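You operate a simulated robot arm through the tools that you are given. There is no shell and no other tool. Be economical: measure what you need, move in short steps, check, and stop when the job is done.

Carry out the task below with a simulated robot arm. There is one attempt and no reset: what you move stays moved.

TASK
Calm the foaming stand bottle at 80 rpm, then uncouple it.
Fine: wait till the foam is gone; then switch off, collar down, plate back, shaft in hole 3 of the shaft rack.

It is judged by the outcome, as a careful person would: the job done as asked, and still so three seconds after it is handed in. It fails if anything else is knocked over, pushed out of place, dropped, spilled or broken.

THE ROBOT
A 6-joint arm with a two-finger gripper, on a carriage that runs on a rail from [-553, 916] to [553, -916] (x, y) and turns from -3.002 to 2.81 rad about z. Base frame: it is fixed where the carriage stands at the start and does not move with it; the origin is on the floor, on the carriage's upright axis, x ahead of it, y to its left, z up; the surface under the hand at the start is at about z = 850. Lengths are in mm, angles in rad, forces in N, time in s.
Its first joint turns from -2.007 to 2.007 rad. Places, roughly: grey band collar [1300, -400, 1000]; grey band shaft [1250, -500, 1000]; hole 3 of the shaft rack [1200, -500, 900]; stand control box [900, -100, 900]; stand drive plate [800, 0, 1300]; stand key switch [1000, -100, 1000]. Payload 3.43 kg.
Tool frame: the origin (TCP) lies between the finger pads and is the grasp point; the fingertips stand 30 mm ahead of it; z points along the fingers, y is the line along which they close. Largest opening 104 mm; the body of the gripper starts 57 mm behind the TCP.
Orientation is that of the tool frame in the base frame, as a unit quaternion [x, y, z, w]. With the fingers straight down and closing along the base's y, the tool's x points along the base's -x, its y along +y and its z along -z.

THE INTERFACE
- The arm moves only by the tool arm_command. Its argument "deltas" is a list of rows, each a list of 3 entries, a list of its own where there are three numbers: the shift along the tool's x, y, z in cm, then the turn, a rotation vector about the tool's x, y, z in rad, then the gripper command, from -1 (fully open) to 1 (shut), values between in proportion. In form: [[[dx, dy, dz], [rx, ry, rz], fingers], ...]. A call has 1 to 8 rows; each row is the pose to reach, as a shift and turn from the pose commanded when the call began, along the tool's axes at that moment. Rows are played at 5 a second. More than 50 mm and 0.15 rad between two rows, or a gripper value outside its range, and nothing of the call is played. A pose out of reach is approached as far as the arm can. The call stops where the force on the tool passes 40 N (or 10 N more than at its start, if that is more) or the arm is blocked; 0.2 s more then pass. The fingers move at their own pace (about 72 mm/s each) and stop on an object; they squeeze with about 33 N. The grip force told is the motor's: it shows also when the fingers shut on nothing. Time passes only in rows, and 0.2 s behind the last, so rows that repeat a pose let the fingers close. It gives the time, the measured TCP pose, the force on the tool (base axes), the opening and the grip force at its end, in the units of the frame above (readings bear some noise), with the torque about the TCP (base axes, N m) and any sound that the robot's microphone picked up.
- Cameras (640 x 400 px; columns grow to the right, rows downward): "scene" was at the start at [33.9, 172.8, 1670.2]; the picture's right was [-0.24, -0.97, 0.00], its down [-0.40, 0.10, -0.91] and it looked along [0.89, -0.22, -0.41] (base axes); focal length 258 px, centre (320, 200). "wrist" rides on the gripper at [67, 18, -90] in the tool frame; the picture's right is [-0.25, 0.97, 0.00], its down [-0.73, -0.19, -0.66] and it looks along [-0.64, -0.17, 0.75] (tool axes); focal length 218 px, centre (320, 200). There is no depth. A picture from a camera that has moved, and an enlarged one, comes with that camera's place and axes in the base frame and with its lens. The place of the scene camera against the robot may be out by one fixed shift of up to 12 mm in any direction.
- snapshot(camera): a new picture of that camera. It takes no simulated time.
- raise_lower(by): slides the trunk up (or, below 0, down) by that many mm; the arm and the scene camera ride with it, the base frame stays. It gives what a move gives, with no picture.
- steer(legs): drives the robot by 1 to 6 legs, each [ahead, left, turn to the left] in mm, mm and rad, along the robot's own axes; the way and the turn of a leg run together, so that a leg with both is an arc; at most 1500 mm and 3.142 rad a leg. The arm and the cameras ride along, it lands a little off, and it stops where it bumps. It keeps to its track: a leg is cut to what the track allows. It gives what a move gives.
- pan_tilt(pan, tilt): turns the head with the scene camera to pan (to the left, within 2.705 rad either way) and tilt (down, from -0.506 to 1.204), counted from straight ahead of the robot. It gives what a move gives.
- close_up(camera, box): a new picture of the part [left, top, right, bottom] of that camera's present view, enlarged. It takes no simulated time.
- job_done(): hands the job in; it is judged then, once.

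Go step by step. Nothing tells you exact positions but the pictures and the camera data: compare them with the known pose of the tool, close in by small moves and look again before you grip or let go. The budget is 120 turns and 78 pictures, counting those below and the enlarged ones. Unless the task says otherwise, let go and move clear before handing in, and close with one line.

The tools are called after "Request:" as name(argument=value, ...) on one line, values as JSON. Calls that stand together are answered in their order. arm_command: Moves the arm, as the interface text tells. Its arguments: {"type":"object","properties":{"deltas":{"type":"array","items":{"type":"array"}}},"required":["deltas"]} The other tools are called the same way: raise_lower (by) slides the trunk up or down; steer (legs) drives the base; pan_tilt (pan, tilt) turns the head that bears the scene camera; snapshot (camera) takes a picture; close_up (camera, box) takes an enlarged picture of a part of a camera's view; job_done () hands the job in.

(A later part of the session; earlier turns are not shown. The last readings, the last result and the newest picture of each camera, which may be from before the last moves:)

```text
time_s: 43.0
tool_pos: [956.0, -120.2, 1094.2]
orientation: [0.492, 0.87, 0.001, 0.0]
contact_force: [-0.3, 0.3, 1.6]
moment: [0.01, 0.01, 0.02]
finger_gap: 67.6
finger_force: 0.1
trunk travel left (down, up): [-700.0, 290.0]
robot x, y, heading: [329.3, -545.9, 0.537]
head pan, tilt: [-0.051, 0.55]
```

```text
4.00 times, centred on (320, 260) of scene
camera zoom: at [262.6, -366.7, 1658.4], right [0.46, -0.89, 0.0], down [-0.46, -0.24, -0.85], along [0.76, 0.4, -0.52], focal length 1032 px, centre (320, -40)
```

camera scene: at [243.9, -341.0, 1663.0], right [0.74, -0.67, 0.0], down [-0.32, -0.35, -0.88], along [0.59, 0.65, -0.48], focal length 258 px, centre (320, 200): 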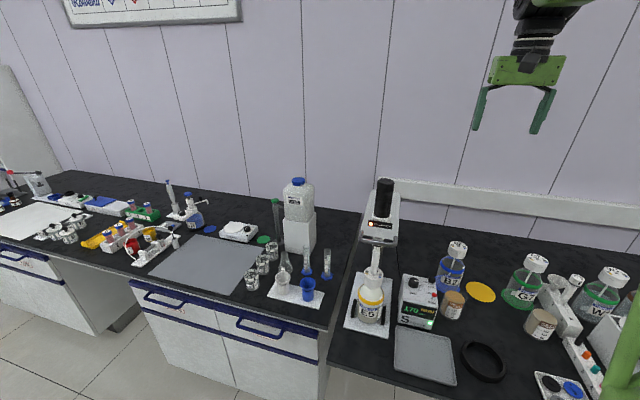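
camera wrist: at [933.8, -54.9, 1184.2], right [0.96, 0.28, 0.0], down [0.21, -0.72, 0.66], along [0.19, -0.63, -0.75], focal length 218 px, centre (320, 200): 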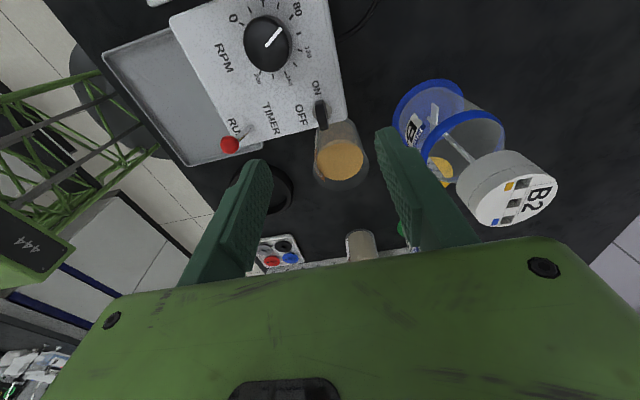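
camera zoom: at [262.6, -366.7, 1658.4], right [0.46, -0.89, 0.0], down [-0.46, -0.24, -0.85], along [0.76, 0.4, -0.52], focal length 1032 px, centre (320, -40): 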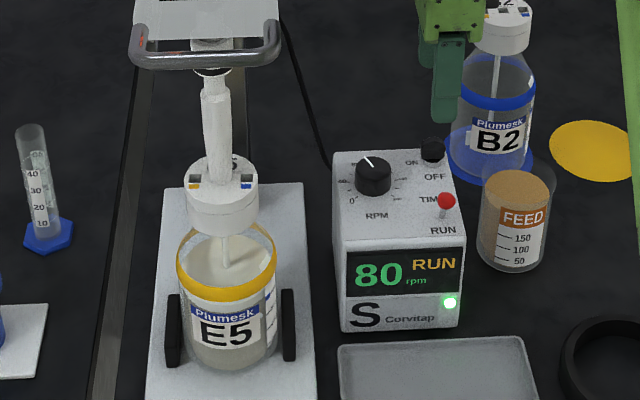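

Foam continues to sink; another ten seconds of waiting.

Request:
arm_command(deltas=[[[0, 0, 0], [0, 0, 0], -0.3], [[0, 0, 0], [0, 0, 0], -0.3], [[0, 0, 0], [0, 0, 0], -0.3], [[0, 0, 0], [0, 0, 0], -0.3], [[0, 0, 0], [0, 0, 0], -0.3], [[0, 0, 0], [0, 0, 0], -0.3], [[0, 0, 0], [0, 0, 0], -0.3], [[0, 0, 0], [0, 0, 0], -0.3]])

Request:
arm_command(deltas=[[[0, 0, 0], [0, 0, 0], -0.3], [[0, 0, 0], [0, 0, 0], -0.3], [[0, 0, 0], [0, 0, 0], -0.3], [[0, 0, 0], [0, 0, 0], -0.3], [[0, 0, 0], [0, 0, 0], -0.3], [[0, 0, 0], [0, 0, 0], -0.3], [[0, 0, 0], [0, 0, 0], -0.3], [[0, 0, 0], [0, 0, 0], -0.3]])

Request:
arm_command(deltas=[[[0, 0, 0], [0, 0, 0], -0.3], [[0, 0, 0], [0, 0, 0], -0.3], [[0, 0, 0], [0, 0, 0], -0.3], [[0, 0, 0], [0, 0, 0], -0.3], [[0, 0, 0], [0, 0, 0], -0.3], [[0, 0, 0], [0, 0, 0], -0.3], [[0, 0, 0], [0, 0, 0], -0.3], [[0, 0, 0], [0, 0, 0], -0.3]])

Request:
arm_command(deltas=[[[0, 0, 0], [0, 0, 0], -0.3], [[0, 0, 0], [0, 0, 0], -0.3], [[0, 0, 0], [0, 0, 0], -0.3], [[0, 0, 0], [0, 0, 0], -0.3], [[0, 0, 0], [0, 0, 0], -0.3], [[0, 0, 0], [0, 0, 0], -0.3], [[0, 0, 0], [0, 0, 0], -0.3], [[0, 0, 0], [0, 0, 0], -0.3]])

Request:
arm_command(deltas=[[[0, 0, 0], [0, 0, 0], -0.3], [[0, 0, 0], [0, 0, 0], -0.3], [[0, 0, 0], [0, 0, 0], -0.3], [[0, 0, 0], [0, 0, 0], -0.3], [[0, 0, 0], [0, 0, 0], -0.3], [[0, 0, 0], [0, 0, 0], -0.3], [[0, 0, 0], [0, 0, 0], -0.3], [[0, 0, 0], [0, 0, 0], -0.3]])

Request:
arm_command(deltas=[[[0, 0, 0], [0, 0, 0], -0.3], [[0, 0, 0], [0, 0, 0], -0.3], [[0, 0, 0], [0, 0, 0], -0.3], [[0, 0, 0], [0, 0, 0], -0.3], [[0, 0, 0], [0, 0, 0], -0.3], [[0, 0, 0], [0, 0, 0], -0.3], [[0, 0, 0], [0, 0, 0], -0.3], [[0, 0, 0], [0, 0, 0], -0.3]])

Request:
close_up(camera="scene", box=[300, 250, 340, 310])

```text
time_s: 44.8
tool_pos: [955.6, -121.2, 1094.8]
orientation: [0.492, 0.87, 0.001, 0.0]
contact_force: [-0.3, -0.1, -0.3]
moment: [-0.03, 0.02, -0.03]
finger_gap: 67.7
finger_force: 0.0
trunk travel left (down, up): [-700.0, 290.0]
robot x, y, heading: [330.6, -546.6, 0.528]
head pan, tilt: [-0.051, 0.55]
```

```text
time_s: 46.6
tool_pos: [956.0, -120.6, 1095.4]
orientation: [0.493, 0.87, 0.001, 0.001]
contact_force: [-0.1, -0.4, 0.3]
moment: [0.0, 0.02, 0.0]
finger_gap: 67.5
finger_force: 0.1
trunk travel left (down, up): [-700.0, 290.0]
robot x, y, heading: [325.9, -548.9, 0.527]
head pan, tilt: [-0.051, 0.55]
```

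```text
time_s: 48.4
tool_pos: [955.5, -120.8, 1095.3]
orientation: [0.492, 0.871, 0.001, 0.0]
contact_force: [0.6, 0.1, 0.2]
moment: [0.01, -0.01, -0.04]
finger_gap: 67.6
finger_force: 0.2
trunk travel left (down, up): [-700.0, 290.0]
robot x, y, heading: [328.0, -547.8, 0.535]
head pan, tilt: [-0.051, 0.55]
```

```text
time_s: 50.2
tool_pos: [955.6, -119.7, 1094.2]
orientation: [0.493, 0.87, 0.001, 0.001]
contact_force: [-0.1, 0.0, -0.6]
moment: [0.0, 0.0, 0.02]
finger_gap: 67.8
finger_force: 0.1
trunk travel left (down, up): [-700.0, 290.0]
robot x, y, heading: [328.4, -546.0, 0.535]
head pan, tilt: [-0.051, 0.55]
```

```text
time_s: 52.0
tool_pos: [955.1, -120.5, 1094.3]
orientation: [0.492, 0.871, 0.0, 0.0]
contact_force: [0.4, 0.5, -0.2]
moment: [-0.01, 0.0, 0.02]
finger_gap: 67.8
finger_force: 0.1
trunk travel left (down, up): [-700.0, 290.0]
robot x, y, heading: [329.6, -546.7, 0.531]
head pan, tilt: [-0.051, 0.55]
```

```text
time_s: 53.8
tool_pos: [955.1, -121.2, 1094.4]
orientation: [0.492, 0.87, 0.001, 0.001]
contact_force: [0.7, 0.2, 0.3]
moment: [-0.04, -0.01, -0.01]
finger_gap: 67.6
finger_force: 0.2
trunk travel left (down, up): [-700.0, 290.0]
robot x, y, heading: [329.6, -545.3, 0.534]
head pan, tilt: [-0.051, 0.55]
```

```text
6.67 times, centred on (320, 280) of scene
camera zoom: at [262.6, -366.7, 1658.4], right [0.46, -0.89, 0.0], down [-0.46, -0.24, -0.85], along [0.76, 0.4, -0.52], focal length 1720 px, centre (320, -333)
```

zoom: 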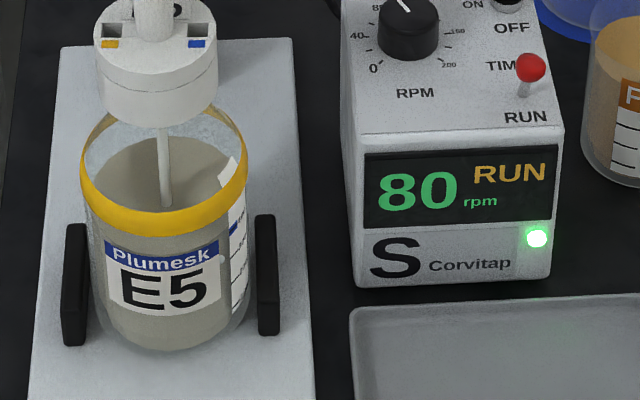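

The surface is now plain grey liquid, so the foam seems gone. I lower to the key and grip it (a few more seconds pass), then check once more.

Request:
arm_command(deltas=[[[0, 0, 0], [0, 0, 0], -0.2], [[0, 0, 3], [0, 0, 0], -0.2], [[0, 0, 6], [0, 0, 0], -0.2], [[0, 0, 7.7], [0, 0, 0], -0.2], [[0, 0, 7.7], [0, 0, 0], -0.2], [[0, 0, 7.7], [0, 0, 0], 1], [[0, 0, 7.7], [0, 0, 0], 1], [[0, 0, 7.7], [0, 0, 0], 1]])

Request:
close_up(camera="scene", box=[300, 220, 380, 310])

```text
time_s: 55.6
tool_pos: [956.9, -120.0, 1016.1]
orientation: [0.492, 0.87, 0.002, 0.001]
contact_force: [13.8, 8.7, -0.9]
moment: [0.23, -0.06, 0.06]
finger_gap: 7.8
finger_force: 41.8
trunk travel left (down, up): [-700.0, 290.0]
robot x, y, heading: [331.3, -548.0, 0.533]
head pan, tilt: [-0.051, 0.55]
```

```text
4.44 times, centred on (340, 265) of scene
camera zoom: at [263.5, -366.2, 1658.3], right [0.46, -0.89, 0.0], down [-0.46, -0.24, -0.85], along [0.76, 0.4, -0.52], focal length 1146 px, centre (231, -89)
```

zoom: 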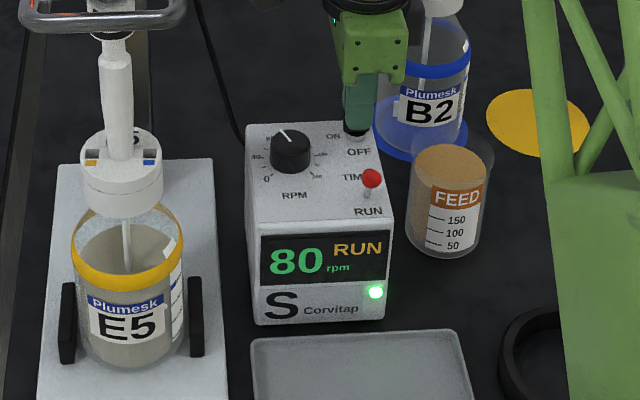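

Foam is gone and the key is gripped (7.8 mm). Turning it counter-clockwise.

Request:
arm_command(deltas=[[[0, 0.2, 0], [0, 0, -0.14], 1], [[0, 0.2, 0], [0, 0, -0.28], 1], [[0, 0.2, 0], [0, 0, -0.42], 1], [[0, 0.2, 0], [0, 0, -0.56], 1], [[0, 0.2, 0], [0, 0, -0.7], 1], [[0, 0.2, 0], [0, 0, -0.84], 1]])

Request:
close_up(camera="scene", box=[300, 220, 380, 310])

```text
time_s: 57.0
tool_pos: [956.9, -120.7, 1016.5]
orientation: [0.094, 0.996, 0.0, 0.0]
contact_force: [-10.0, -18.7, -29.3]
moment: [-0.38, 0.3, -0.04]
finger_gap: 7.9
finger_force: 41.4
trunk travel left (down, up): [-700.0, 290.0]
robot x, y, heading: [330.1, -545.0, 0.528]
head pan, tilt: [-0.051, 0.55]
```

```text
4.44 times, centred on (340, 265) of scene
camera zoom: at [263.4, -367.0, 1658.2], right [0.46, -0.89, 0.0], down [-0.46, -0.24, -0.85], along [0.76, 0.4, -0.52], focal length 1146 px, centre (231, -89)
```

zoom: 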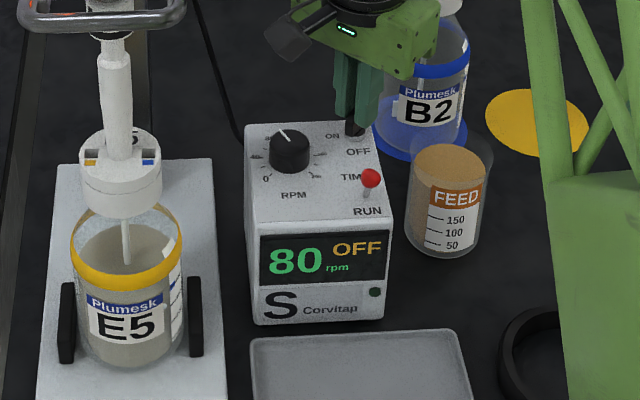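

It reads OFF already. I'll complete the quarter turn gently.

Request:
arm_command(deltas=[[[0, -0.2, 0.1], [0, 0, -0.14], 1], [[0, -0.2, 0.1], [0, 0, -0.28], 1], [[0, -0.2, 0.1], [0, 0, -0.42], 1], [[0, -0.2, 0.1], [0, 0, -0.56], 1], [[0, -0.2, 0.1], [0, 0, -0.7], 1]])

Request:
arm_command(deltas=[[[0, 0, 0], [0, 0, 0], 0.4], [[0, 0, 0], [0, 0, 0], 0.2], [[0, 0, -2], [0, 0, 0], 0.2], [[0, 0, -5], [0, 0, 0], 0.2], [[0, 0, -8], [0, 0, 0], 0.0]])

Request:
close_up(camera="scene", box=[300, 150, 380, 310])

Request:
snapshot(camera="wrist")

```text
time_s: 58.2
tool_pos: [957.0, -120.5, 1016.5]
orientation: [-0.254, 0.967, 0.001, 0.002]
contact_force: [1.1, 3.8, -4.5]
moment: [-0.45, 0.8, 0.06]
finger_gap: 7.7
finger_force: 42.2
trunk travel left (down, up): [-700.0, 290.0]
robot x, y, heading: [330.0, -544.5, 0.536]
head pan, tilt: [-0.051, 0.55]
```

```text
time_s: 59.4
tool_pos: [956.6, -122.1, 1096.0]
orientation: [-0.252, 0.968, 0.0, 0.001]
contact_force: [0.0, 0.4, 0.5]
moment: [-0.02, -0.03, 0.01]
finger_gap: 52.2
finger_force: 0.1
trunk travel left (down, up): [-700.0, 290.0]
robot x, y, heading: [332.0, -543.1, 0.534]
head pan, tilt: [-0.051, 0.55]
```

```text
2.50 times, centred on (340, 230) of scene
camera zoom: at [262.7, -366.7, 1658.4], right [0.46, -0.89, 0.0], down [-0.46, -0.24, -0.85], along [0.76, 0.4, -0.52], focal length 645 px, centre (270, 125)
```

zoom: 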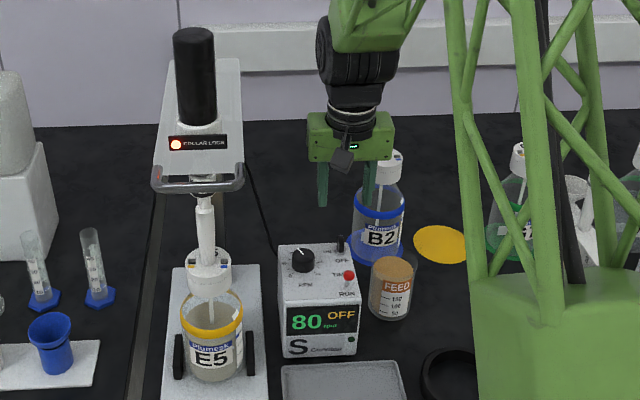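

```text
40 pictures are left
camera wrist: at [888.0, -140.0, 1186.1], right [-0.25, 0.97, 0.0], down [0.73, 0.19, 0.66], along [0.64, 0.17, -0.75], focal length 218 px, centre (320, 200)
```

wrist: 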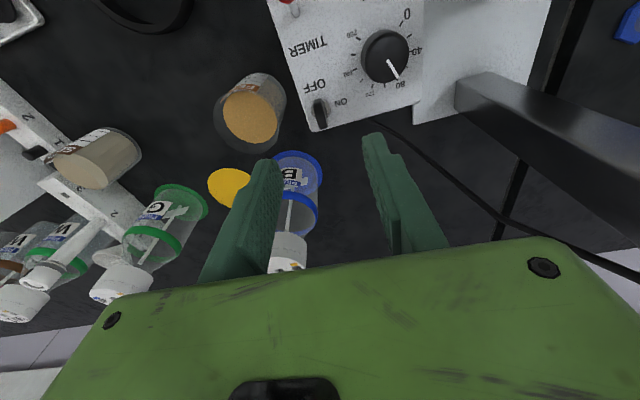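

It's off (80 rpm OFF shown), and the key now points to OFF. Next the collar below the drive plate: I back off to the front and tilt the gripper towards horizontal so its camera sees the coupling.

Request:
arm_command(deltas=[[[3, 0.8, -1.5], [0, 0, 0], 0], [[6, 1.6, -3], [0, -0.14, 0], 0], [[9, 2.4, -4.5], [0, -0.28, 0], 0], [[12.2, 3.2, -5.4], [0, -0.42, 0], 0], [[12.2, 3.2, -5.4], [0, -0.56, 0], 0], [[12.2, 3.2, -5.4], [0, -0.7, 0], 0], [[12.2, 3.2, -5.4], [0, -0.84, 0], 0], [[12.2, 3.2, -5.4], [0, -0.98, 0], 0]])

Request:
arm_command(deltas=[[[0, 0, 0], [0, -0.14, 0], 0], [[0, 0, 0], [0, -0.28, 0], 0], [[0, 0, 0], [0, -0.42, 0], 0], [[0, 0, 0], [0, -0.56, 0], 0], [[0, 0, 0], [0, -0.59, 0], 0]])

Request:
snapshot(camera="wrist")

Request:
snapshot(camera="scene")

```text
time_s: 61.4
tool_pos: [866.6, -254.6, 1155.3]
orientation: [-0.095, 0.898, -0.094, 0.419]
contact_force: [-0.1, 0.5, 0.9]
moment: [0.01, 0.02, -0.01]
finger_gap: 51.9
finger_force: 0.1
out of reach, approached as far as the arm can: row 4, 5, 6, 7, 8
trunk travel left (down, up): [-700.0, 290.0]
robot x, y, heading: [329.4, -546.6, 0.53]
head pan, tilt: [-0.051, 0.55]
stopped in row 8: the arm was blocked; the commanded pose is now the measured one
```

```text
time_s: 62.6
tool_pos: [930.4, -191.7, 1181.5]
orientation: [-0.119, 0.739, -0.062, 0.66]
contact_force: [-0.5, 0.3, 0.5]
moment: [0.02, 0.0, -0.03]
finger_gap: 51.7
finger_force: 0.1
out of reach, approached as far as the arm can: row 1, 2, 3, 4, 5
trunk travel left (down, up): [-700.0, 290.0]
robot x, y, heading: [331.6, -544.7, 0.532]
head pan, tilt: [-0.051, 0.55]
```

```text
39 pictures are left
camera wrist: at [832.2, -199.1, 1122.5], right [-0.07, 1.0, 0.0], down [-0.56, -0.04, 0.83], along [0.83, 0.05, 0.56], focal length 218 px, centre (320, 200)
```

wrist: 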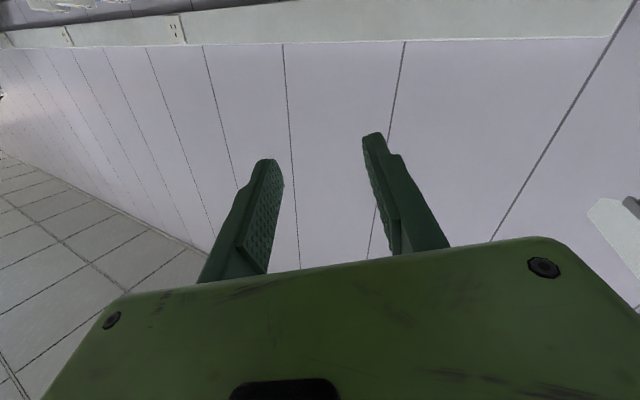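

```text
38 pictures are left
camera scene: at [263.3, -366.6, 1658.4], right [0.46, -0.89, 0.0], down [-0.46, -0.24, -0.85], along [0.76, 0.4, -0.52], focal length 258 px, centre (320, 200)
```

scene: 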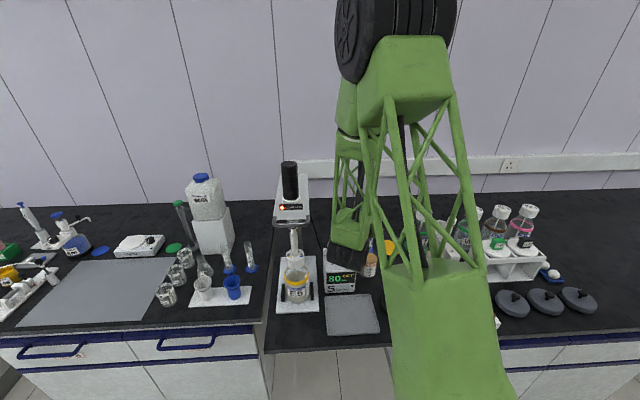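

The arm is too close for a horizontal gripper here; moving the carriage further right gives room to reach the collar diagonally. I drive right 220 mm along the rail.

Request:
steer(legs=[[0, -220, 0]])

Request:
arm_command(deltas=[[[0, 0, 0], [0, 0, 0], 0]])

```text
time_s: 64.3
tool_pos: [1043.0, -378.7, 1180.8]
orientation: [-0.12, 0.739, -0.062, 0.66]
contact_force: [-0.6, 0.2, -0.8]
moment: [0.02, -0.01, -0.03]
finger_gap: 51.9
finger_force: 0.0
trunk travel left (down, up): [-700.0, 290.0]
robot x, y, heading: [446.2, -731.8, 0.534]
head pan, tilt: [-0.051, 0.55]
```

```text
time_s: 64.8
tool_pos: [1043.0, -378.1, 1180.6]
orientation: [-0.12, 0.739, -0.062, 0.66]
contact_force: [-1.1, -0.2, 0.6]
moment: [0.01, 0.03, 0.03]
finger_gap: 52.1
finger_force: 0.0
trunk travel left (down, up): [-700.0, 290.0]
robot x, y, heading: [440.2, -737.5, 0.534]
head pan, tilt: [-0.051, 0.55]
```

Commanded pose is in sync. Now I level the gripper (fingers horizontal, pointing diagonally at the stand) and bring it to the right-front of the coupling to look.

Request:
arm_command(deltas=[[[-0.87, 3.98, -1.27], [-0.13, -0.03, 0.021], 0], [[-1.63, 7.76, -2.99], [-0.259, -0.061, 0.041], 0], [[-2.28, 11.32, -5.14], [-0.389, -0.091, 0.062], 0], [[-2.83, 14.68, -7.74], [-0.518, -0.121, 0.083], 0], [[-3.37, 18.04, -10.34], [-0.648, -0.151, 0.103], 0], [[-3.8, 21.21, -13.39], [-0.777, -0.182, 0.124], 0], [[-4.14, 24.16, -16.87], [-0.907, -0.212, 0.144], 0], [[-4.35, 26.9, -20.8], [-1.036, -0.242, 0.165], 0]])

Request:
snapshot(camera="wrist")

```text
time_s: 66.5
tool_pos: [746.3, -89.8, 1216.0]
orientation: [-0.372, 0.61, 0.299, 0.632]
contact_force: [-4.4, 0.6, 0.8]
moment: [0.02, 0.0, -0.37]
finger_gap: 52.0
finger_force: 0.2
out of reach, approached as far as the arm can: row 3, 4, 5, 6, 7, 8
trunk travel left (down, up): [-700.0, 290.0]
robot x, y, heading: [440.7, -737.5, 0.535]
head pan, tilt: [-0.051, 0.55]
```

```text
37 pictures are left
camera wrist: at [685.9, -161.6, 1149.3], right [-0.82, 0.55, 0.15], down [-0.26, -0.6, 0.76], along [0.5, 0.59, 0.63], focal length 218 px, centre (320, 200)
```

wrist: 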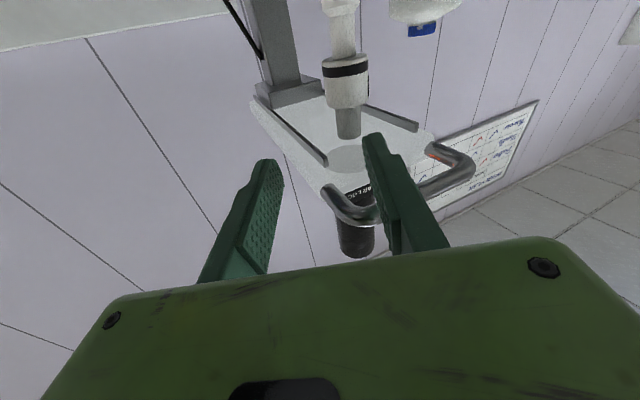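

The fingers ended close to the handle, because the target was inside the minimum radius. I drive a further 110 mm to the right, which draws the gripper away from the stand and gives more reach room.

Request:
steer(legs=[[0, -110, 0]])

Request:
arm_command(deltas=[[[0, 0, 0], [0, 0, 0], 0]])

Request:
close_up(camera="scene", box=[140, 110, 380, 310])

```text
time_s: 67.8
tool_pos: [779.3, -175.7, 1214.4]
orientation: [-0.384, 0.603, 0.313, 0.625]
contact_force: [0.1, -0.1, 0.1]
moment: [-0.01, 0.0, 0.0]
finger_gap: 51.7
finger_force: 0.0
trunk travel left (down, up): [-700.0, 290.0]
robot x, y, heading: [498.0, -828.4, 0.537]
head pan, tilt: [-0.051, 0.55]
```

```text
time_s: 68.2
tool_pos: [779.0, -175.3, 1215.6]
orientation: [-0.383, 0.603, 0.312, 0.626]
contact_force: [-0.4, -0.8, 0.3]
moment: [0.06, -0.01, -0.02]
finger_gap: 51.9
finger_force: 0.0
trunk travel left (down, up): [-700.0, 290.0]
robot x, y, heading: [498.8, -825.4, 0.539]
head pan, tilt: [-0.051, 0.55]
```

```text
2.00 times, centred on (260, 210) of scene
camera zoom: at [432.4, -648.3, 1658.3], right [0.47, -0.89, 0.0], down [-0.46, -0.24, -0.85], along [0.75, 0.4, -0.52], focal length 516 px, centre (440, 180)
```

zoom: 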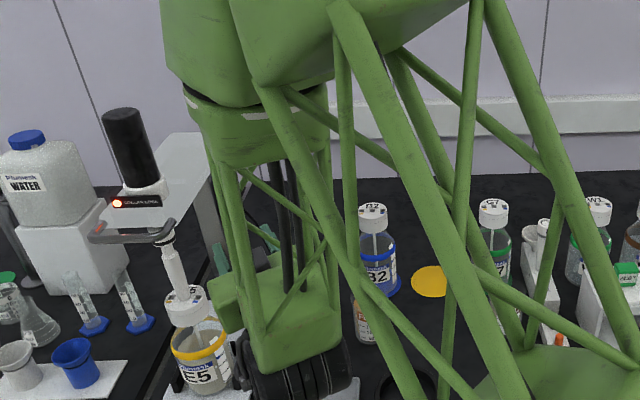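

The elbow sits too high for a low horizontal gripper. I lift the hand 300 mm and then lower the trunk by 300 mm, so the arm stretches more naturally.

Request:
arm_command(deltas=[[[-4.3, -0.44, -0.1], [0, 0, 0], 0], [[-8.5, -0.9, -0.2], [0, 0, 0], 0], [[-12.8, -1.3, -0.3], [0, 0, 0], 0], [[-17, -1.8, -0.35], [0, 0, 0], 0], [[-21.3, -2.2, -0.4], [0, 0, 0], 0], [[-25.5, -2.65, -0.5], [0, 0, 0], 0], [[-29.8, -3.1, -0.6], [0, 0, 0], 0]])

Request:
raise_lower(by=-300)

Request:
pan_tilt(pan=0.35, tilt=0.25)

Request:
snapshot(camera="scene")

Request:
snapshot(camera="wrist")

```text
time_s: 69.8
tool_pos: [779.8, -172.4, 1526.3]
orientation: [-0.384, 0.605, 0.31, 0.625]
contact_force: [-0.7, 0.8, 0.6]
moment: [0.01, 0.0, -0.01]
finger_gap: 51.9
finger_force: 0.0
trunk travel left (down, up): [-700.0, 290.0]
robot x, y, heading: [499.0, -825.4, 0.534]
head pan, tilt: [-0.051, 0.55]
```

```text
time_s: 73.0
tool_pos: [794.5, -165.0, 1305.7]
orientation: [-0.385, 0.609, 0.31, 0.62]
contact_force: [1.2, 0.3, 0.2]
moment: [-0.01, -0.02, 0.03]
finger_gap: 51.8
finger_force: 0.1
trunk travel left (down, up): [-500.0, 490.0]
robot x, y, heading: [500.8, -825.2, 0.533]
head pan, tilt: [-0.051, 0.55]
stopped: the arm was blocked; the commanded pose is now the measured one
```

```text
time_s: 73.8
tool_pos: [795.8, -163.7, 1304.3]
orientation: [-0.384, 0.61, 0.311, 0.619]
contact_force: [0.6, -0.2, 0.2]
moment: [0.01, 0.0, 0.01]
finger_gap: 52.2
finger_force: 0.1
trunk travel left (down, up): [-500.0, 490.0]
robot x, y, heading: [498.5, -828.2, 0.527]
head pan, tilt: [0.351, 0.25]
```

```text
35 pictures are left
camera scene: at [449.0, -629.5, 1484.4], right [0.54, -0.84, 0.0], down [-0.25, -0.16, -0.96], along [0.8, 0.52, -0.29], focal length 258 px, centre (320, 200)
```

scene: 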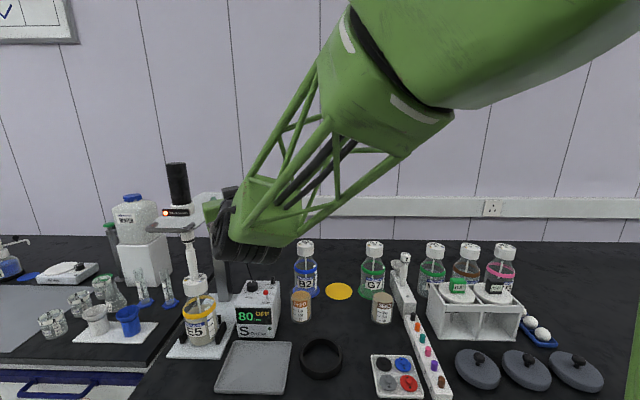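

```text
34 pictures are left
camera wrist: at [737.7, -238.0, 1239.7], right [-0.84, 0.52, 0.16], down [-0.22, -0.6, 0.77], along [0.49, 0.61, 0.62], focal length 218 px, centre (320, 200)
```

wrist: 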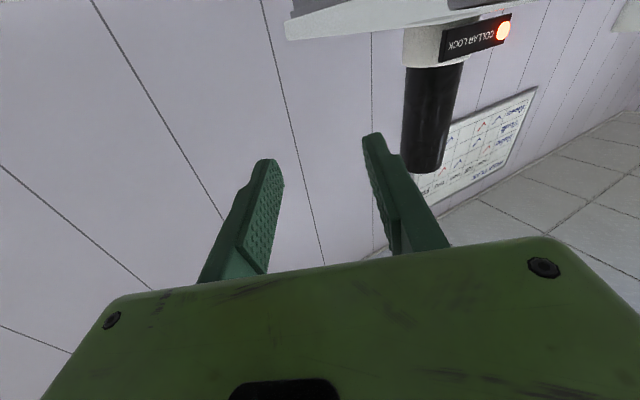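

The trunk dropped 200 mm before a block; that suffices for now. I take an enlarged view of the coupling from here.

Request:
close_up(camera="scene", box=[130, 150, 280, 370])

Request:
close_up(camera="scene", box=[160, 190, 220, 310])

```text
1.82 times, centred on (205, 260) of scene
camera zoom: at [449.0, -629.5, 1484.4], right [0.54, -0.84, 0.0], down [-0.25, -0.16, -0.96], along [0.8, 0.52, -0.29], focal length 469 px, centre (529, 91)
```

zoom: 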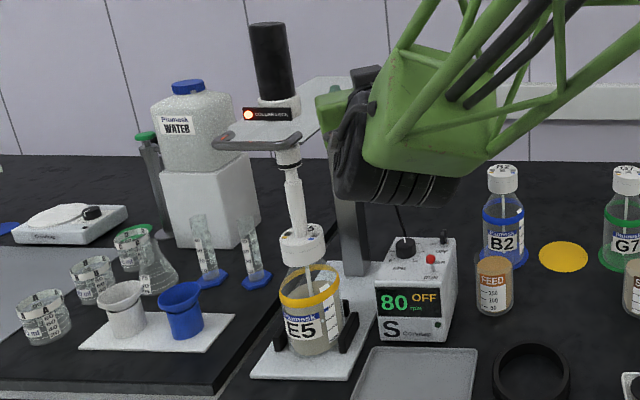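

```text
3.33 times, centred on (190, 250) of scene
camera zoom: at [449.0, -629.5, 1484.4], right [0.54, -0.84, 0.0], down [-0.25, -0.16, -0.96], along [0.8, 0.52, -0.29], focal length 860 px, centre (753, 33)
```

zoom: 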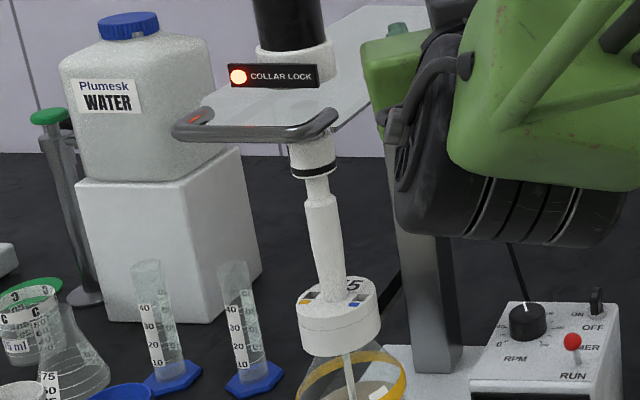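

The collar is the white cylinder with a black ring under the plate, at about n 682, s 390, z 1185. I go to a standoff 130 mm in front-right of it, below the handle, with the gripper level.

Request:
arm_command(deltas=[[[2.2, 1.75, 0.5], [-0.034, -0.009, 0.018], 0], [[4.4, 3.5, 1.0], [-0.068, -0.019, 0.037], 0], [[6.6, 5.25, 1.5], [-0.102, -0.028, 0.055], 0], [[8.8, 7.0, 2.0], [-0.136, -0.038, 0.074], 0], [[11, 8.75, 2.5], [-0.17, -0.047, 0.092], -0.1]])

Request:
snapshot(camera="wrist")

Request:
close_up(camera="scene", box=[130, 150, 280, 370])

```text
time_s: 75.0
tool_pos: [710.1, -103.4, 1185.4]
orientation: [-0.398, 0.585, 0.388, 0.59]
contact_force: [0.1, -0.2, 0.5]
moment: [-0.03, 0.04, 0.0]
finger_gap: 57.4
finger_force: 0.1
out of reach, approached as far as the arm can: row 4, 5
trunk travel left (down, up): [-500.0, 490.0]
robot x, y, heading: [501.0, -829.5, 0.532]
head pan, tilt: [0.351, 0.25]
```

```text
31 pictures are left
camera wrist: at [658.6, -180.8, 1118.0], right [-0.9, 0.37, 0.24], down [-0.09, -0.67, 0.73], along [0.43, 0.64, 0.64], focal length 218 px, centre (320, 200)
```

wrist: 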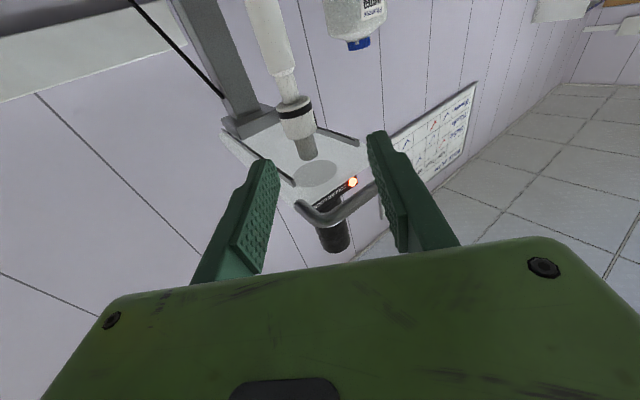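

```text
1.82 times, centred on (205, 260) of scene
camera zoom: at [412.1, -606.4, 1483.6], right [0.77, -0.63, 0.01], down [-0.16, -0.2, -0.97], along [0.61, 0.75, -0.25], focal length 469 px, centre (529, 91)
```

zoom: 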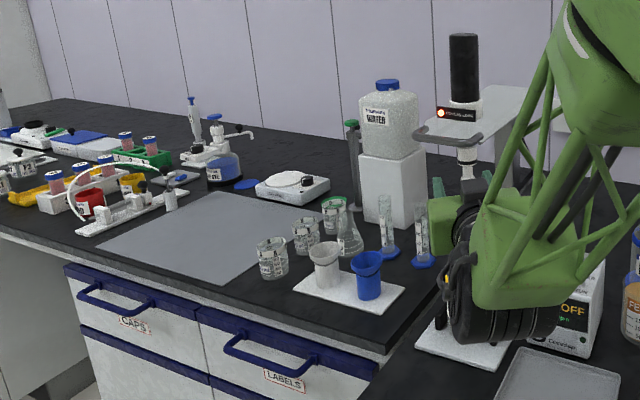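

The collar is at about n 675, s 393, spanning z 1174–1212. I advance halfway with the fingers open and re-check.

Request:
arm_command(deltas=[[[0, 0, 2], [0, 0, 0], -0.5], [[0, 0, 4], [0, 0, 0], -0.5], [[0, 0, 6], [0, 0, 0], -0.5]])

Request:
snapshot(camera="wrist")

```text
time_s: 75.8
tool_pos: [720.0, -44.1, 1187.5]
orientation: [-0.4, 0.584, 0.392, 0.587]
contact_force: [-7.5, -3.8, 1.2]
moment: [-0.13, 0.03, -0.45]
finger_gap: 78.0
finger_force: 0.1
out of reach, approached as far as the arm can: row 1, 2, 3
trunk travel left (down, up): [-500.0, 490.0]
robot x, y, heading: [496.6, -829.2, 0.537]
head pan, tilt: [0.351, 0.25]
```

```text
29 pictures are left
camera wrist: at [668.6, -122.0, 1120.4], right [-0.9, 0.36, 0.24], down [-0.07, -0.68, 0.73], along [0.43, 0.64, 0.64], focal length 218 px, centre (320, 200)
```

wrist: 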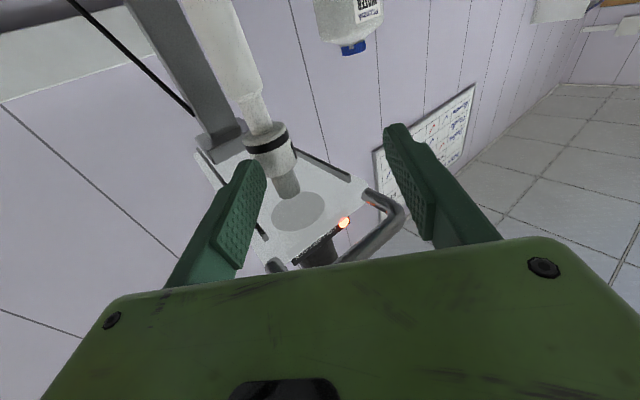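

There's a light contact force (8 N), so I look from the scene camera before going on.

Request:
close_up(camera="scene", box=[240, 130, 400, 260])

```text
3.08 times, centred on (320, 195) of scene
camera zoom: at [417.1, -607.1, 1484.4], right [0.77, -0.63, 0.0], down [-0.16, -0.2, -0.97], along [0.61, 0.75, -0.25], focal length 794 px, centre (320, 215)
```

zoom: 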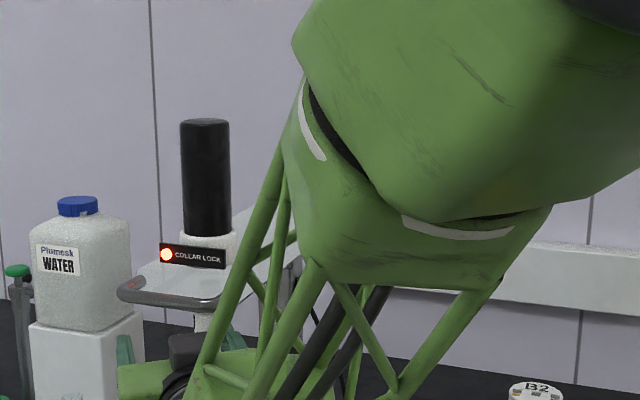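

The left-swung arm crowds the camera head, and something in the wrist region is touching. Approaching with the robot left of the stand (arm swinging right) should avoid this, so I first draw back to the right.

Request:
steer(legs=[[0, -90, 0]])

Request:
arm_command(deltas=[[[-4.5, 0, 0], [0, 0, 0], 0], [[-9, 0, 0], [0, 0, 0], 0], [[-13.5, 0, 0], [0, 0, 0], 0], [[-18, -2, 0], [0, 0, 0], 0], [[-22, -4, 0], [0, 0, 0], 0], [[-26, -6.5, 0], [0, 0, 0], 0], [[-30, -9, 0], [0, 0, 0], 0], [[-33, -12, 0], [0, 0, 0], 0]])

```text
time_s: 77.0
tool_pos: [776.3, -119.7, 1185.4]
orientation: [-0.398, 0.587, 0.392, 0.586]
contact_force: [0.2, -0.4, 0.0]
moment: [0.0, 0.01, 0.02]
finger_gap: 78.2
finger_force: 0.0
trunk travel left (down, up): [-500.0, 490.0]
robot x, y, heading: [548.1, -904.0, 0.54]
head pan, tilt: [0.351, 0.25]
```

```text
time_s: 78.8
tool_pos: [877.1, -166.3, 1532.9]
orientation: [-0.395, 0.591, 0.39, 0.586]
contact_force: [-0.7, 0.9, -0.4]
moment: [-0.02, 0.06, -0.02]
finger_gap: 52.0
finger_force: 0.1
out of reach, approached as far as the arm can: row 8
trunk travel left (down, up): [-500.0, 490.0]
robot x, y, heading: [543.2, -903.2, 0.537]
head pan, tilt: [0.351, 0.25]
```

Contact is gone. I'll move to s≈950, swing the arm straight ahead of the robot, and then turn the whole robot towards the stand so that arm and camera head don't conflict.

Request:
steer(legs=[[0, 105, 0]])

Request:
arm_command(deltas=[[[0, -4.04, -0.1], [0.05, 0, 0], 0], [[0, -8.07, -0.4], [0.1, 0, 0], 0], [[0, -12.07, -0.91], [0.15, 0, 0], 0], [[0, -16.05, -1.61], [0.2, 0, 0], 0], [[0, -19.99, -2.51], [0.25, 0, 0], 0], [[0, -23.88, -3.61], [0.3, 0, 0], 0], [[0, -27.7, -4.9], [0.35, 0, 0], 0]])

Request:
arm_command(deltas=[[[0, -4.04, -0.1], [0.05, 0, 0], 0], [[0, -8.07, -0.4], [0.1, 0, 0], 0], [[0, -12.07, -0.91], [0.15, 0, 0], 0], [[0, -16.05, -1.61], [0.2, 0, 0], 0], [[0, -19.99, -2.51], [0.25, 0, 0], 0], [[0, -23.88, -3.61], [0.3, 0, 0], 0], [[0, -27.7, -4.9], [0.35, 0, 0], 0]])

Request:
steer(legs=[[0, 0, 0.8]])

Request:
pan_tilt(pan=-0.1, tilt=0.3)

Request:
snapshot(camera="scene")

```text
time_s: 80.0
tool_pos: [823.1, -76.2, 1532.9]
orientation: [-0.394, 0.59, 0.389, 0.587]
contact_force: [-0.4, 0.6, 0.3]
moment: [0.03, 0.02, 0.05]
finger_gap: 51.8
finger_force: 0.1
trunk travel left (down, up): [-500.0, 490.0]
robot x, y, heading: [492.3, -816.0, 0.536]
head pan, tilt: [0.351, 0.25]
```

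```text
time_s: 81.6
tool_pos: [1039.0, -229.7, 1528.2]
orientation: [-0.281, 0.649, 0.276, 0.651]
contact_force: [0.2, -0.4, 0.4]
moment: [0.03, -0.01, -0.05]
finger_gap: 51.9
finger_force: 0.1
out of reach, approached as far as the arm can: row 4, 5, 6, 7
trunk travel left (down, up): [-500.0, 490.0]
robot x, y, heading: [495.4, -815.5, 0.535]
head pan, tilt: [0.351, 0.25]
```

```text
time_s: 83.2
tool_pos: [1195.9, -438.3, 1519.4]
orientation: [-0.158, 0.706, 0.141, 0.676]
contact_force: [0.2, -0.1, -0.3]
moment: [0.0, 0.01, -0.02]
finger_gap: 51.8
finger_force: 0.0
out of reach, approached as far as the arm can: row 1, 2, 3, 4, 5, 6, 7
trunk travel left (down, up): [-500.0, 490.0]
robot x, y, heading: [489.6, -815.0, 0.535]
head pan, tilt: [0.351, 0.25]
```

```text
time_s: 85.6
tool_pos: [716.7, -48.7, 1519.2]
orientation: [-0.419, 0.59, 0.392, 0.568]
contact_force: [-0.1, -0.5, 0.4]
moment: [0.01, 0.0, 0.03]
finger_gap: 51.7
finger_force: 0.0
trunk travel left (down, up): [-500.0, 490.0]
robot x, y, heading: [494.9, -814.3, 1.334]
head pan, tilt: [0.351, 0.25]
```

```text
time_s: 86.5
tool_pos: [717.2, -50.0, 1518.5]
orientation: [-0.418, 0.59, 0.391, 0.569]
contact_force: [-0.3, 0.0, -0.2]
moment: [0.0, 0.0, -0.01]
finger_gap: 51.9
finger_force: 0.1
trunk travel left (down, up): [-500.0, 490.0]
robot x, y, heading: [488.8, -813.6, 1.327]
head pan, tilt: [-0.099, 0.3]
```

```text
27 pictures are left
camera scene: at [324.4, -739.1, 1480.9], right [0.94, -0.33, 0.0], down [-0.1, -0.28, -0.96], along [0.32, 0.9, -0.3], focal length 258 px, centre (320, 200)
```

scene: 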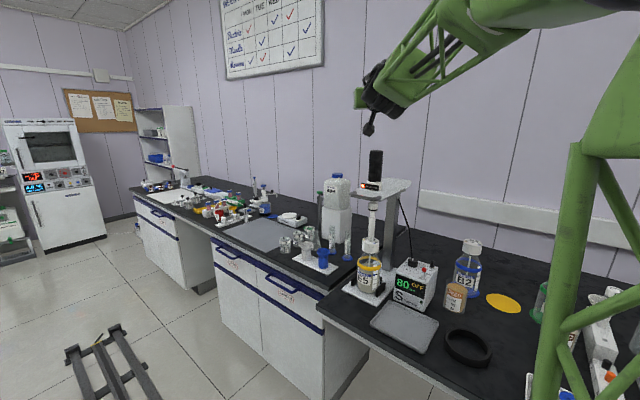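

Much better posture and view. Now I back off along the tool axis and descend to collar height at a 160 mm standoff.

Request:
arm_command(deltas=[[[0.23, -2, -4.3], [0, 0, 0], -0.3], [[0.46, -4.1, -8.6], [0, 0, 0], -0.3], [[5.2, -4.0, -8.4], [0, 0, 0], -0.3], [[10, -3.95, -8.2], [0, 0, 0], -0.3], [[14.8, -3.9, -7.9], [0, 0, 0], -0.3], [[19.6, -3.8, -7.7], [0, 0, 0], -0.3], [[24.4, -3.7, -7.5], [0, 0, 0], -0.3], [[29.2, -3.6, -7.3], [0, 0, 0], -0.3]])

Request:
close_up(camera="scene", box=[300, 120, 460, 320])

```text
time_s: 88.3
tool_pos: [666.9, -134.4, 1257.7]
orientation: [-0.41, 0.598, 0.38, 0.574]
contact_force: [0.2, -0.1, 1.4]
moment: [-0.03, 0.06, 0.03]
finger_gap: 67.6
finger_force: 0.0
out of reach, approached as far as the arm can: row 2, 3, 4, 5, 6, 7, 8
trunk travel left (down, up): [-500.0, 490.0]
robot x, y, heading: [494.6, -814.8, 1.326]
head pan, tilt: [-0.099, 0.3]
```

```text
2.00 times, centred on (380, 220) of scene
camera zoom: at [323.9, -740.4, 1481.0], right [0.94, -0.33, 0.0], down [-0.1, -0.28, -0.96], along [0.32, 0.9, -0.29], focal length 516 px, centre (200, 160)
```

zoom: 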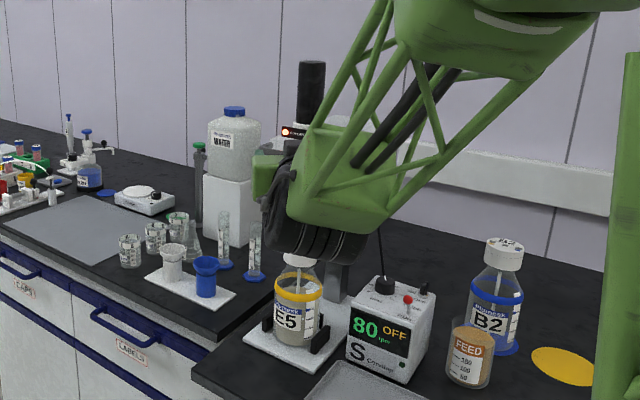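

The forearm drops steeply from a high elbow, which limits horizontal poses. I lift the hand and try lowering the trunk further in this straight-ahead posture.

Request:
arm_command(deltas=[[[-4.5, 0, 0], [0, 0, 0], -0.3], [[-9, 0, 0], [0, 0, 0], -0.3], [[-13.5, 0, 0], [0, 0, 0], -0.3], [[-18, 0, 0], [0, 0, 0], -0.3], [[-22, 0, 0], [0, 0, 0], -0.3], [[-26, 0, 0], [0, 0, 0], -0.3]])

Request:
raise_lower(by=-150)

Request:
raise_lower(by=-150)

```text
time_s: 89.7
tool_pos: [666.8, -120.1, 1516.5]
orientation: [-0.419, 0.589, 0.392, 0.568]
contact_force: [0.7, 0.3, -0.6]
moment: [0.02, 0.01, 0.01]
finger_gap: 67.5
finger_force: 0.0
out of reach, approached as far as the arm can: row 1
trunk travel left (down, up): [-500.0, 490.0]
robot x, y, heading: [491.7, -817.8, 1.333]
head pan, tilt: [-0.099, 0.3]
```

```text
time_s: 91.5
tool_pos: [667.9, -120.4, 1366.9]
orientation: [-0.419, 0.589, 0.392, 0.568]
contact_force: [0.3, 0.6, -0.1]
moment: [0.01, 0.01, 0.01]
finger_gap: 67.6
finger_force: 0.0
trunk travel left (down, up): [-350.0, 640.0]
robot x, y, heading: [492.7, -816.1, 1.324]
head pan, tilt: [-0.099, 0.3]
```

```text
time_s: 93.2
tool_pos: [668.4, -121.0, 1217.2]
orientation: [-0.419, 0.589, 0.393, 0.568]
contact_force: [0.0, 0.6, -0.1]
moment: [0.0, -0.02, 0.01]
finger_gap: 67.6
finger_force: 0.1
trunk travel left (down, up): [-200.0, 790.0]
robot x, y, heading: [489.5, -814.3, 1.328]
head pan, tilt: [-0.099, 0.3]
```

The trunk went down cleanly to -500. Now I shift sideways to line up with the collar and lower to its height.

Request:
arm_command(deltas=[[[1, -2, 0], [0, 0, 0], -0.5], [[2, -4, 0], [0, -0.02, 0], -0.5], [[2.7, -6.2, 0], [0, -0.04, 0], -0.5]])

Request:
snapshot(camera="wrist")

Request:
close_up(camera="scene", box=[270, 60, 470, 260])

```text
time_s: 94.0
tool_pos: [708.2, -137.7, 1191.2]
orientation: [-0.407, 0.583, 0.394, 0.582]
contact_force: [-0.2, 0.5, 0.8]
moment: [-0.05, 0.0, -0.01]
finger_gap: 77.8
finger_force: 0.1
out of reach, approached as far as the arm can: row 3
trunk travel left (down, up): [-200.0, 790.0]
robot x, y, heading: [492.9, -818.4, 1.325]
head pan, tilt: [-0.099, 0.3]
```

```text
25 pictures are left
camera wrist: at [659.3, -217.2, 1124.1], right [-0.91, 0.35, 0.24], down [-0.06, -0.67, 0.74], along [0.42, 0.65, 0.63], focal length 218 px, centre (320, 200)
```

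wrist: 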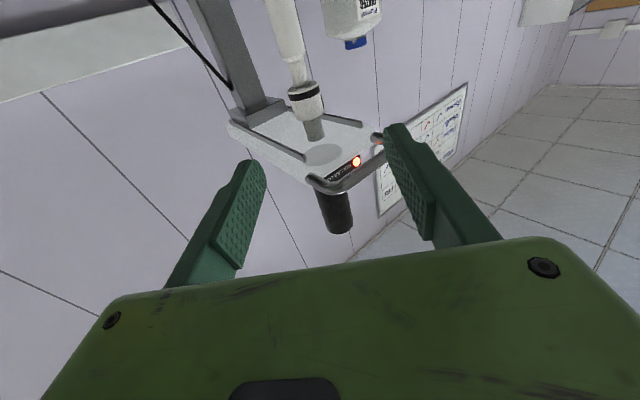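

```text
2.00 times, centred on (370, 160) of scene
camera zoom: at [342.6, -747.9, 1185.8], right [0.85, -0.53, 0.0], down [-0.13, -0.21, -0.97], along [0.51, 0.82, -0.25], focal length 516 px, centre (220, 280)
```

zoom: 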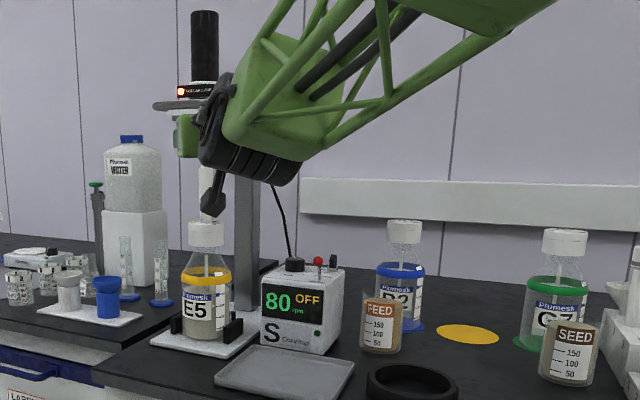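

Collar is at tool coordinates (−3, −16, +163 mm). I advance 120 mm while correcting sideways, then check.

Request:
arm_command(deltas=[[[0, -0.8, 3], [0, 0, 0], -0.5], [[-0.1, -1.6, 6], [0, 0, 0], -0.5], [[-0.2, -1.6, 9], [0, 0, 0], -0.5], [[-0.2, -1.6, 11], [0, 0, 0], -0.5]])

Request:
snapshot(camera="wrist")

```text
time_s: 95.0
tool_pos: [744.7, -34.7, 1191.1]
orientation: [-0.406, 0.584, 0.393, 0.583]
contact_force: [0.5, -0.6, 0.8]
moment: [-0.06, 0.01, -0.01]
finger_gap: 77.8
finger_force: 0.2
out of reach, approached as far as the arm can: row 1, 2, 3, 4
trunk travel left (down, up): [-200.0, 790.0]
robot x, y, heading: [492.3, -815.8, 1.328]
head pan, tilt: [-0.099, 0.3]
```

```text
23 pictures are left
camera wrist: at [694.9, -114.1, 1125.6], right [-0.9, 0.35, 0.24], down [-0.07, -0.67, 0.74], along [0.42, 0.65, 0.63], focal length 218 px, centre (320, 200)
```

wrist: 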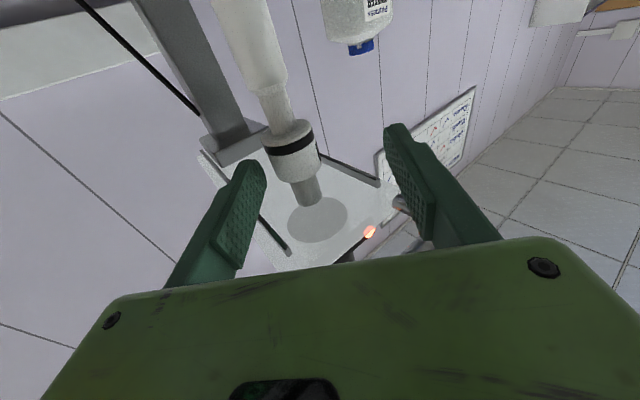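

Sideways motion to the right is limited by the arm, so I use the carriage: 26 mm along the rail shifts the hand right by 20 mm.

Request:
steer(legs=[[-18.5, -18.2, 0]])

Request:
arm_command(deltas=[[[-0.3, 0, 2], [0, 0, 0], -0.5]])

Request:
snapshot(camera="wrist")

```text
time_s: 95.9
tool_pos: [757.5, -57.2, 1190.4]
orientation: [-0.405, 0.585, 0.393, 0.583]
contact_force: [-0.4, 0.5, -0.1]
moment: [-0.03, 0.0, 0.04]
finger_gap: 78.1
finger_force: 0.2
trunk travel left (down, up): [-200.0, 790.0]
robot x, y, heading: [505.6, -841.2, 1.331]
head pan, tilt: [-0.099, 0.3]
```

```text
time_s: 96.3
tool_pos: [764.7, -39.9, 1193.8]
orientation: [-0.406, 0.584, 0.392, 0.583]
contact_force: [-0.9, -1.1, 0.3]
moment: [-0.06, 0.01, 0.02]
finger_gap: 77.9
finger_force: 0.0
trunk travel left (down, up): [-200.0, 790.0]
robot x, y, heading: [505.6, -836.9, 1.327]
head pan, tilt: [-0.099, 0.3]
```

```text
22 pictures are left
camera wrist: at [715.6, -117.7, 1127.9], right [-0.9, 0.35, 0.24], down [-0.07, -0.67, 0.74], along [0.42, 0.65, 0.63], focal length 218 px, centre (320, 200)
```

wrist: 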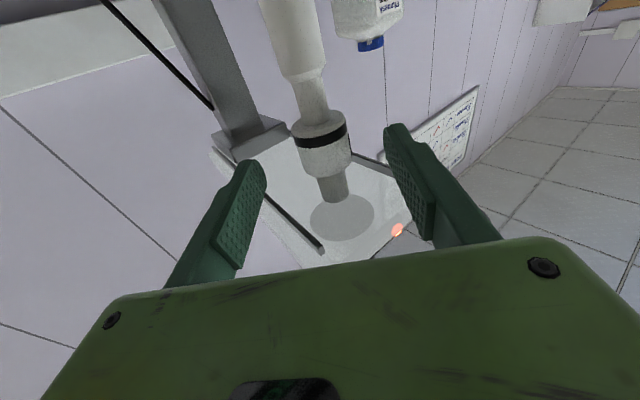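

Centred laterally. Now 50 mm forward and close on the collar.

Request:
arm_command(deltas=[[[-0.1, 0, 2], [0, 0, 0], -0.5], [[-0.2, 0, 4], [0, 0, 0], -0.5], [[-0.2, 0, 5], [0, 0, 0], -0.5], [[-0.2, 0, 5], [0, 0, 0], 1], [[-0.2, 0, 5], [0, 0, 0], 1], [[-0.2, 0, 5], [0, 0, 0], 1]])

Request:
snapshot(camera="wrist")

```text
time_s: 96.6
tool_pos: [767.6, -31.8, 1194.5]
orientation: [-0.407, 0.584, 0.393, 0.582]
contact_force: [-5.3, -21.1, -1.9]
moment: [1.11, -0.35, 0.52]
finger_gap: 77.9
finger_force: 0.1
trunk travel left (down, up): [-200.0, 790.0]
robot x, y, heading: [505.7, -839.6, 1.324]
head pan, tilt: [-0.099, 0.3]
stopped in row 1: the force on the tool passed its limit at 122 N (the readings are from after the stop); the commanded pose is now the measured one
```

```text
21 pictures are left
camera wrist: at [719.1, -110.6, 1128.4], right [-0.9, 0.35, 0.24], down [-0.07, -0.67, 0.74], along [0.42, 0.65, 0.63], focal length 218 px, centre (320, 200)
```

wrist: 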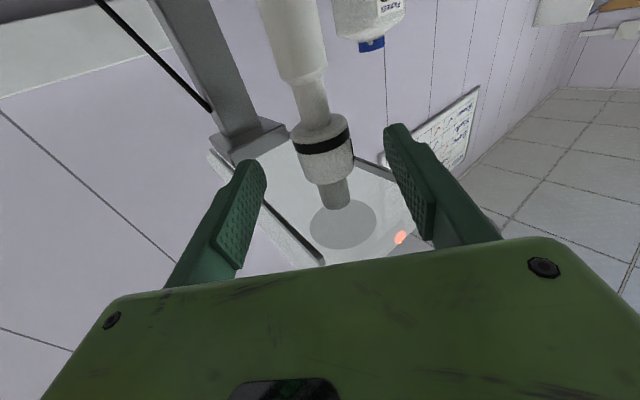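

The 122 N bump was the round wrist joint touching the handle's right end from below. I back off and pitch the fingers up ~15° so the wrist passes lower under the handle.

Request:
arm_command(deltas=[[[0, 0, -3], [0, 0, 0], -0.5], [[0.3, 0, -6], [0, 0, 0], -0.5], [[0.6, 0, -6], [0, -0.09, 0], -0.5], [[0.9, 0, -6], [0, -0.18, 0], -0.5], [[1.2, 0, -6], [0, -0.27, 0], -0.5], [[1.2, 0, -6], [0, -0.27, 0], -0.5]])

Request:
close_up(camera="scene", box=[300, 50, 420, 210])

```text
time_s: 98.0
tool_pos: [720.1, -78.8, 1187.1]
orientation: [-0.34, 0.512, 0.432, 0.66]
contact_force: [0.7, -0.3, 0.0]
moment: [0.0, 0.0, -0.01]
finger_gap: 78.3
finger_force: 0.1
out of reach, approached as far as the arm can: row 3, 4, 5, 6
trunk travel left (down, up): [-200.0, 790.0]
robot x, y, heading: [501.0, -838.2, 1.33]
head pan, tilt: [-0.099, 0.3]
```

```text
2.50 times, centred on (360, 130) of scene
camera zoom: at [337.9, -761.3, 1180.9], right [0.94, -0.34, 0.0], down [-0.1, -0.28, -0.96], along [0.32, 0.9, -0.3], focal length 645 px, centre (220, 375)
```

zoom: 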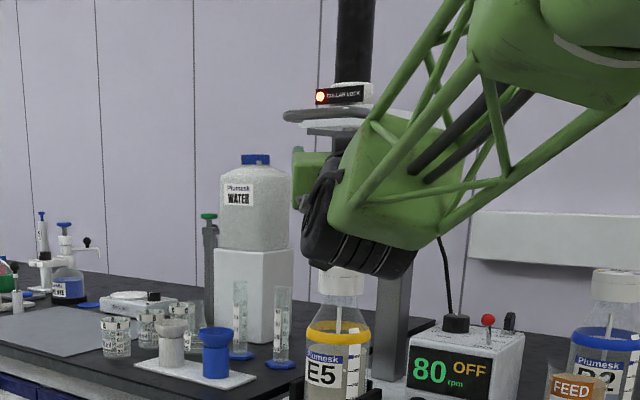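

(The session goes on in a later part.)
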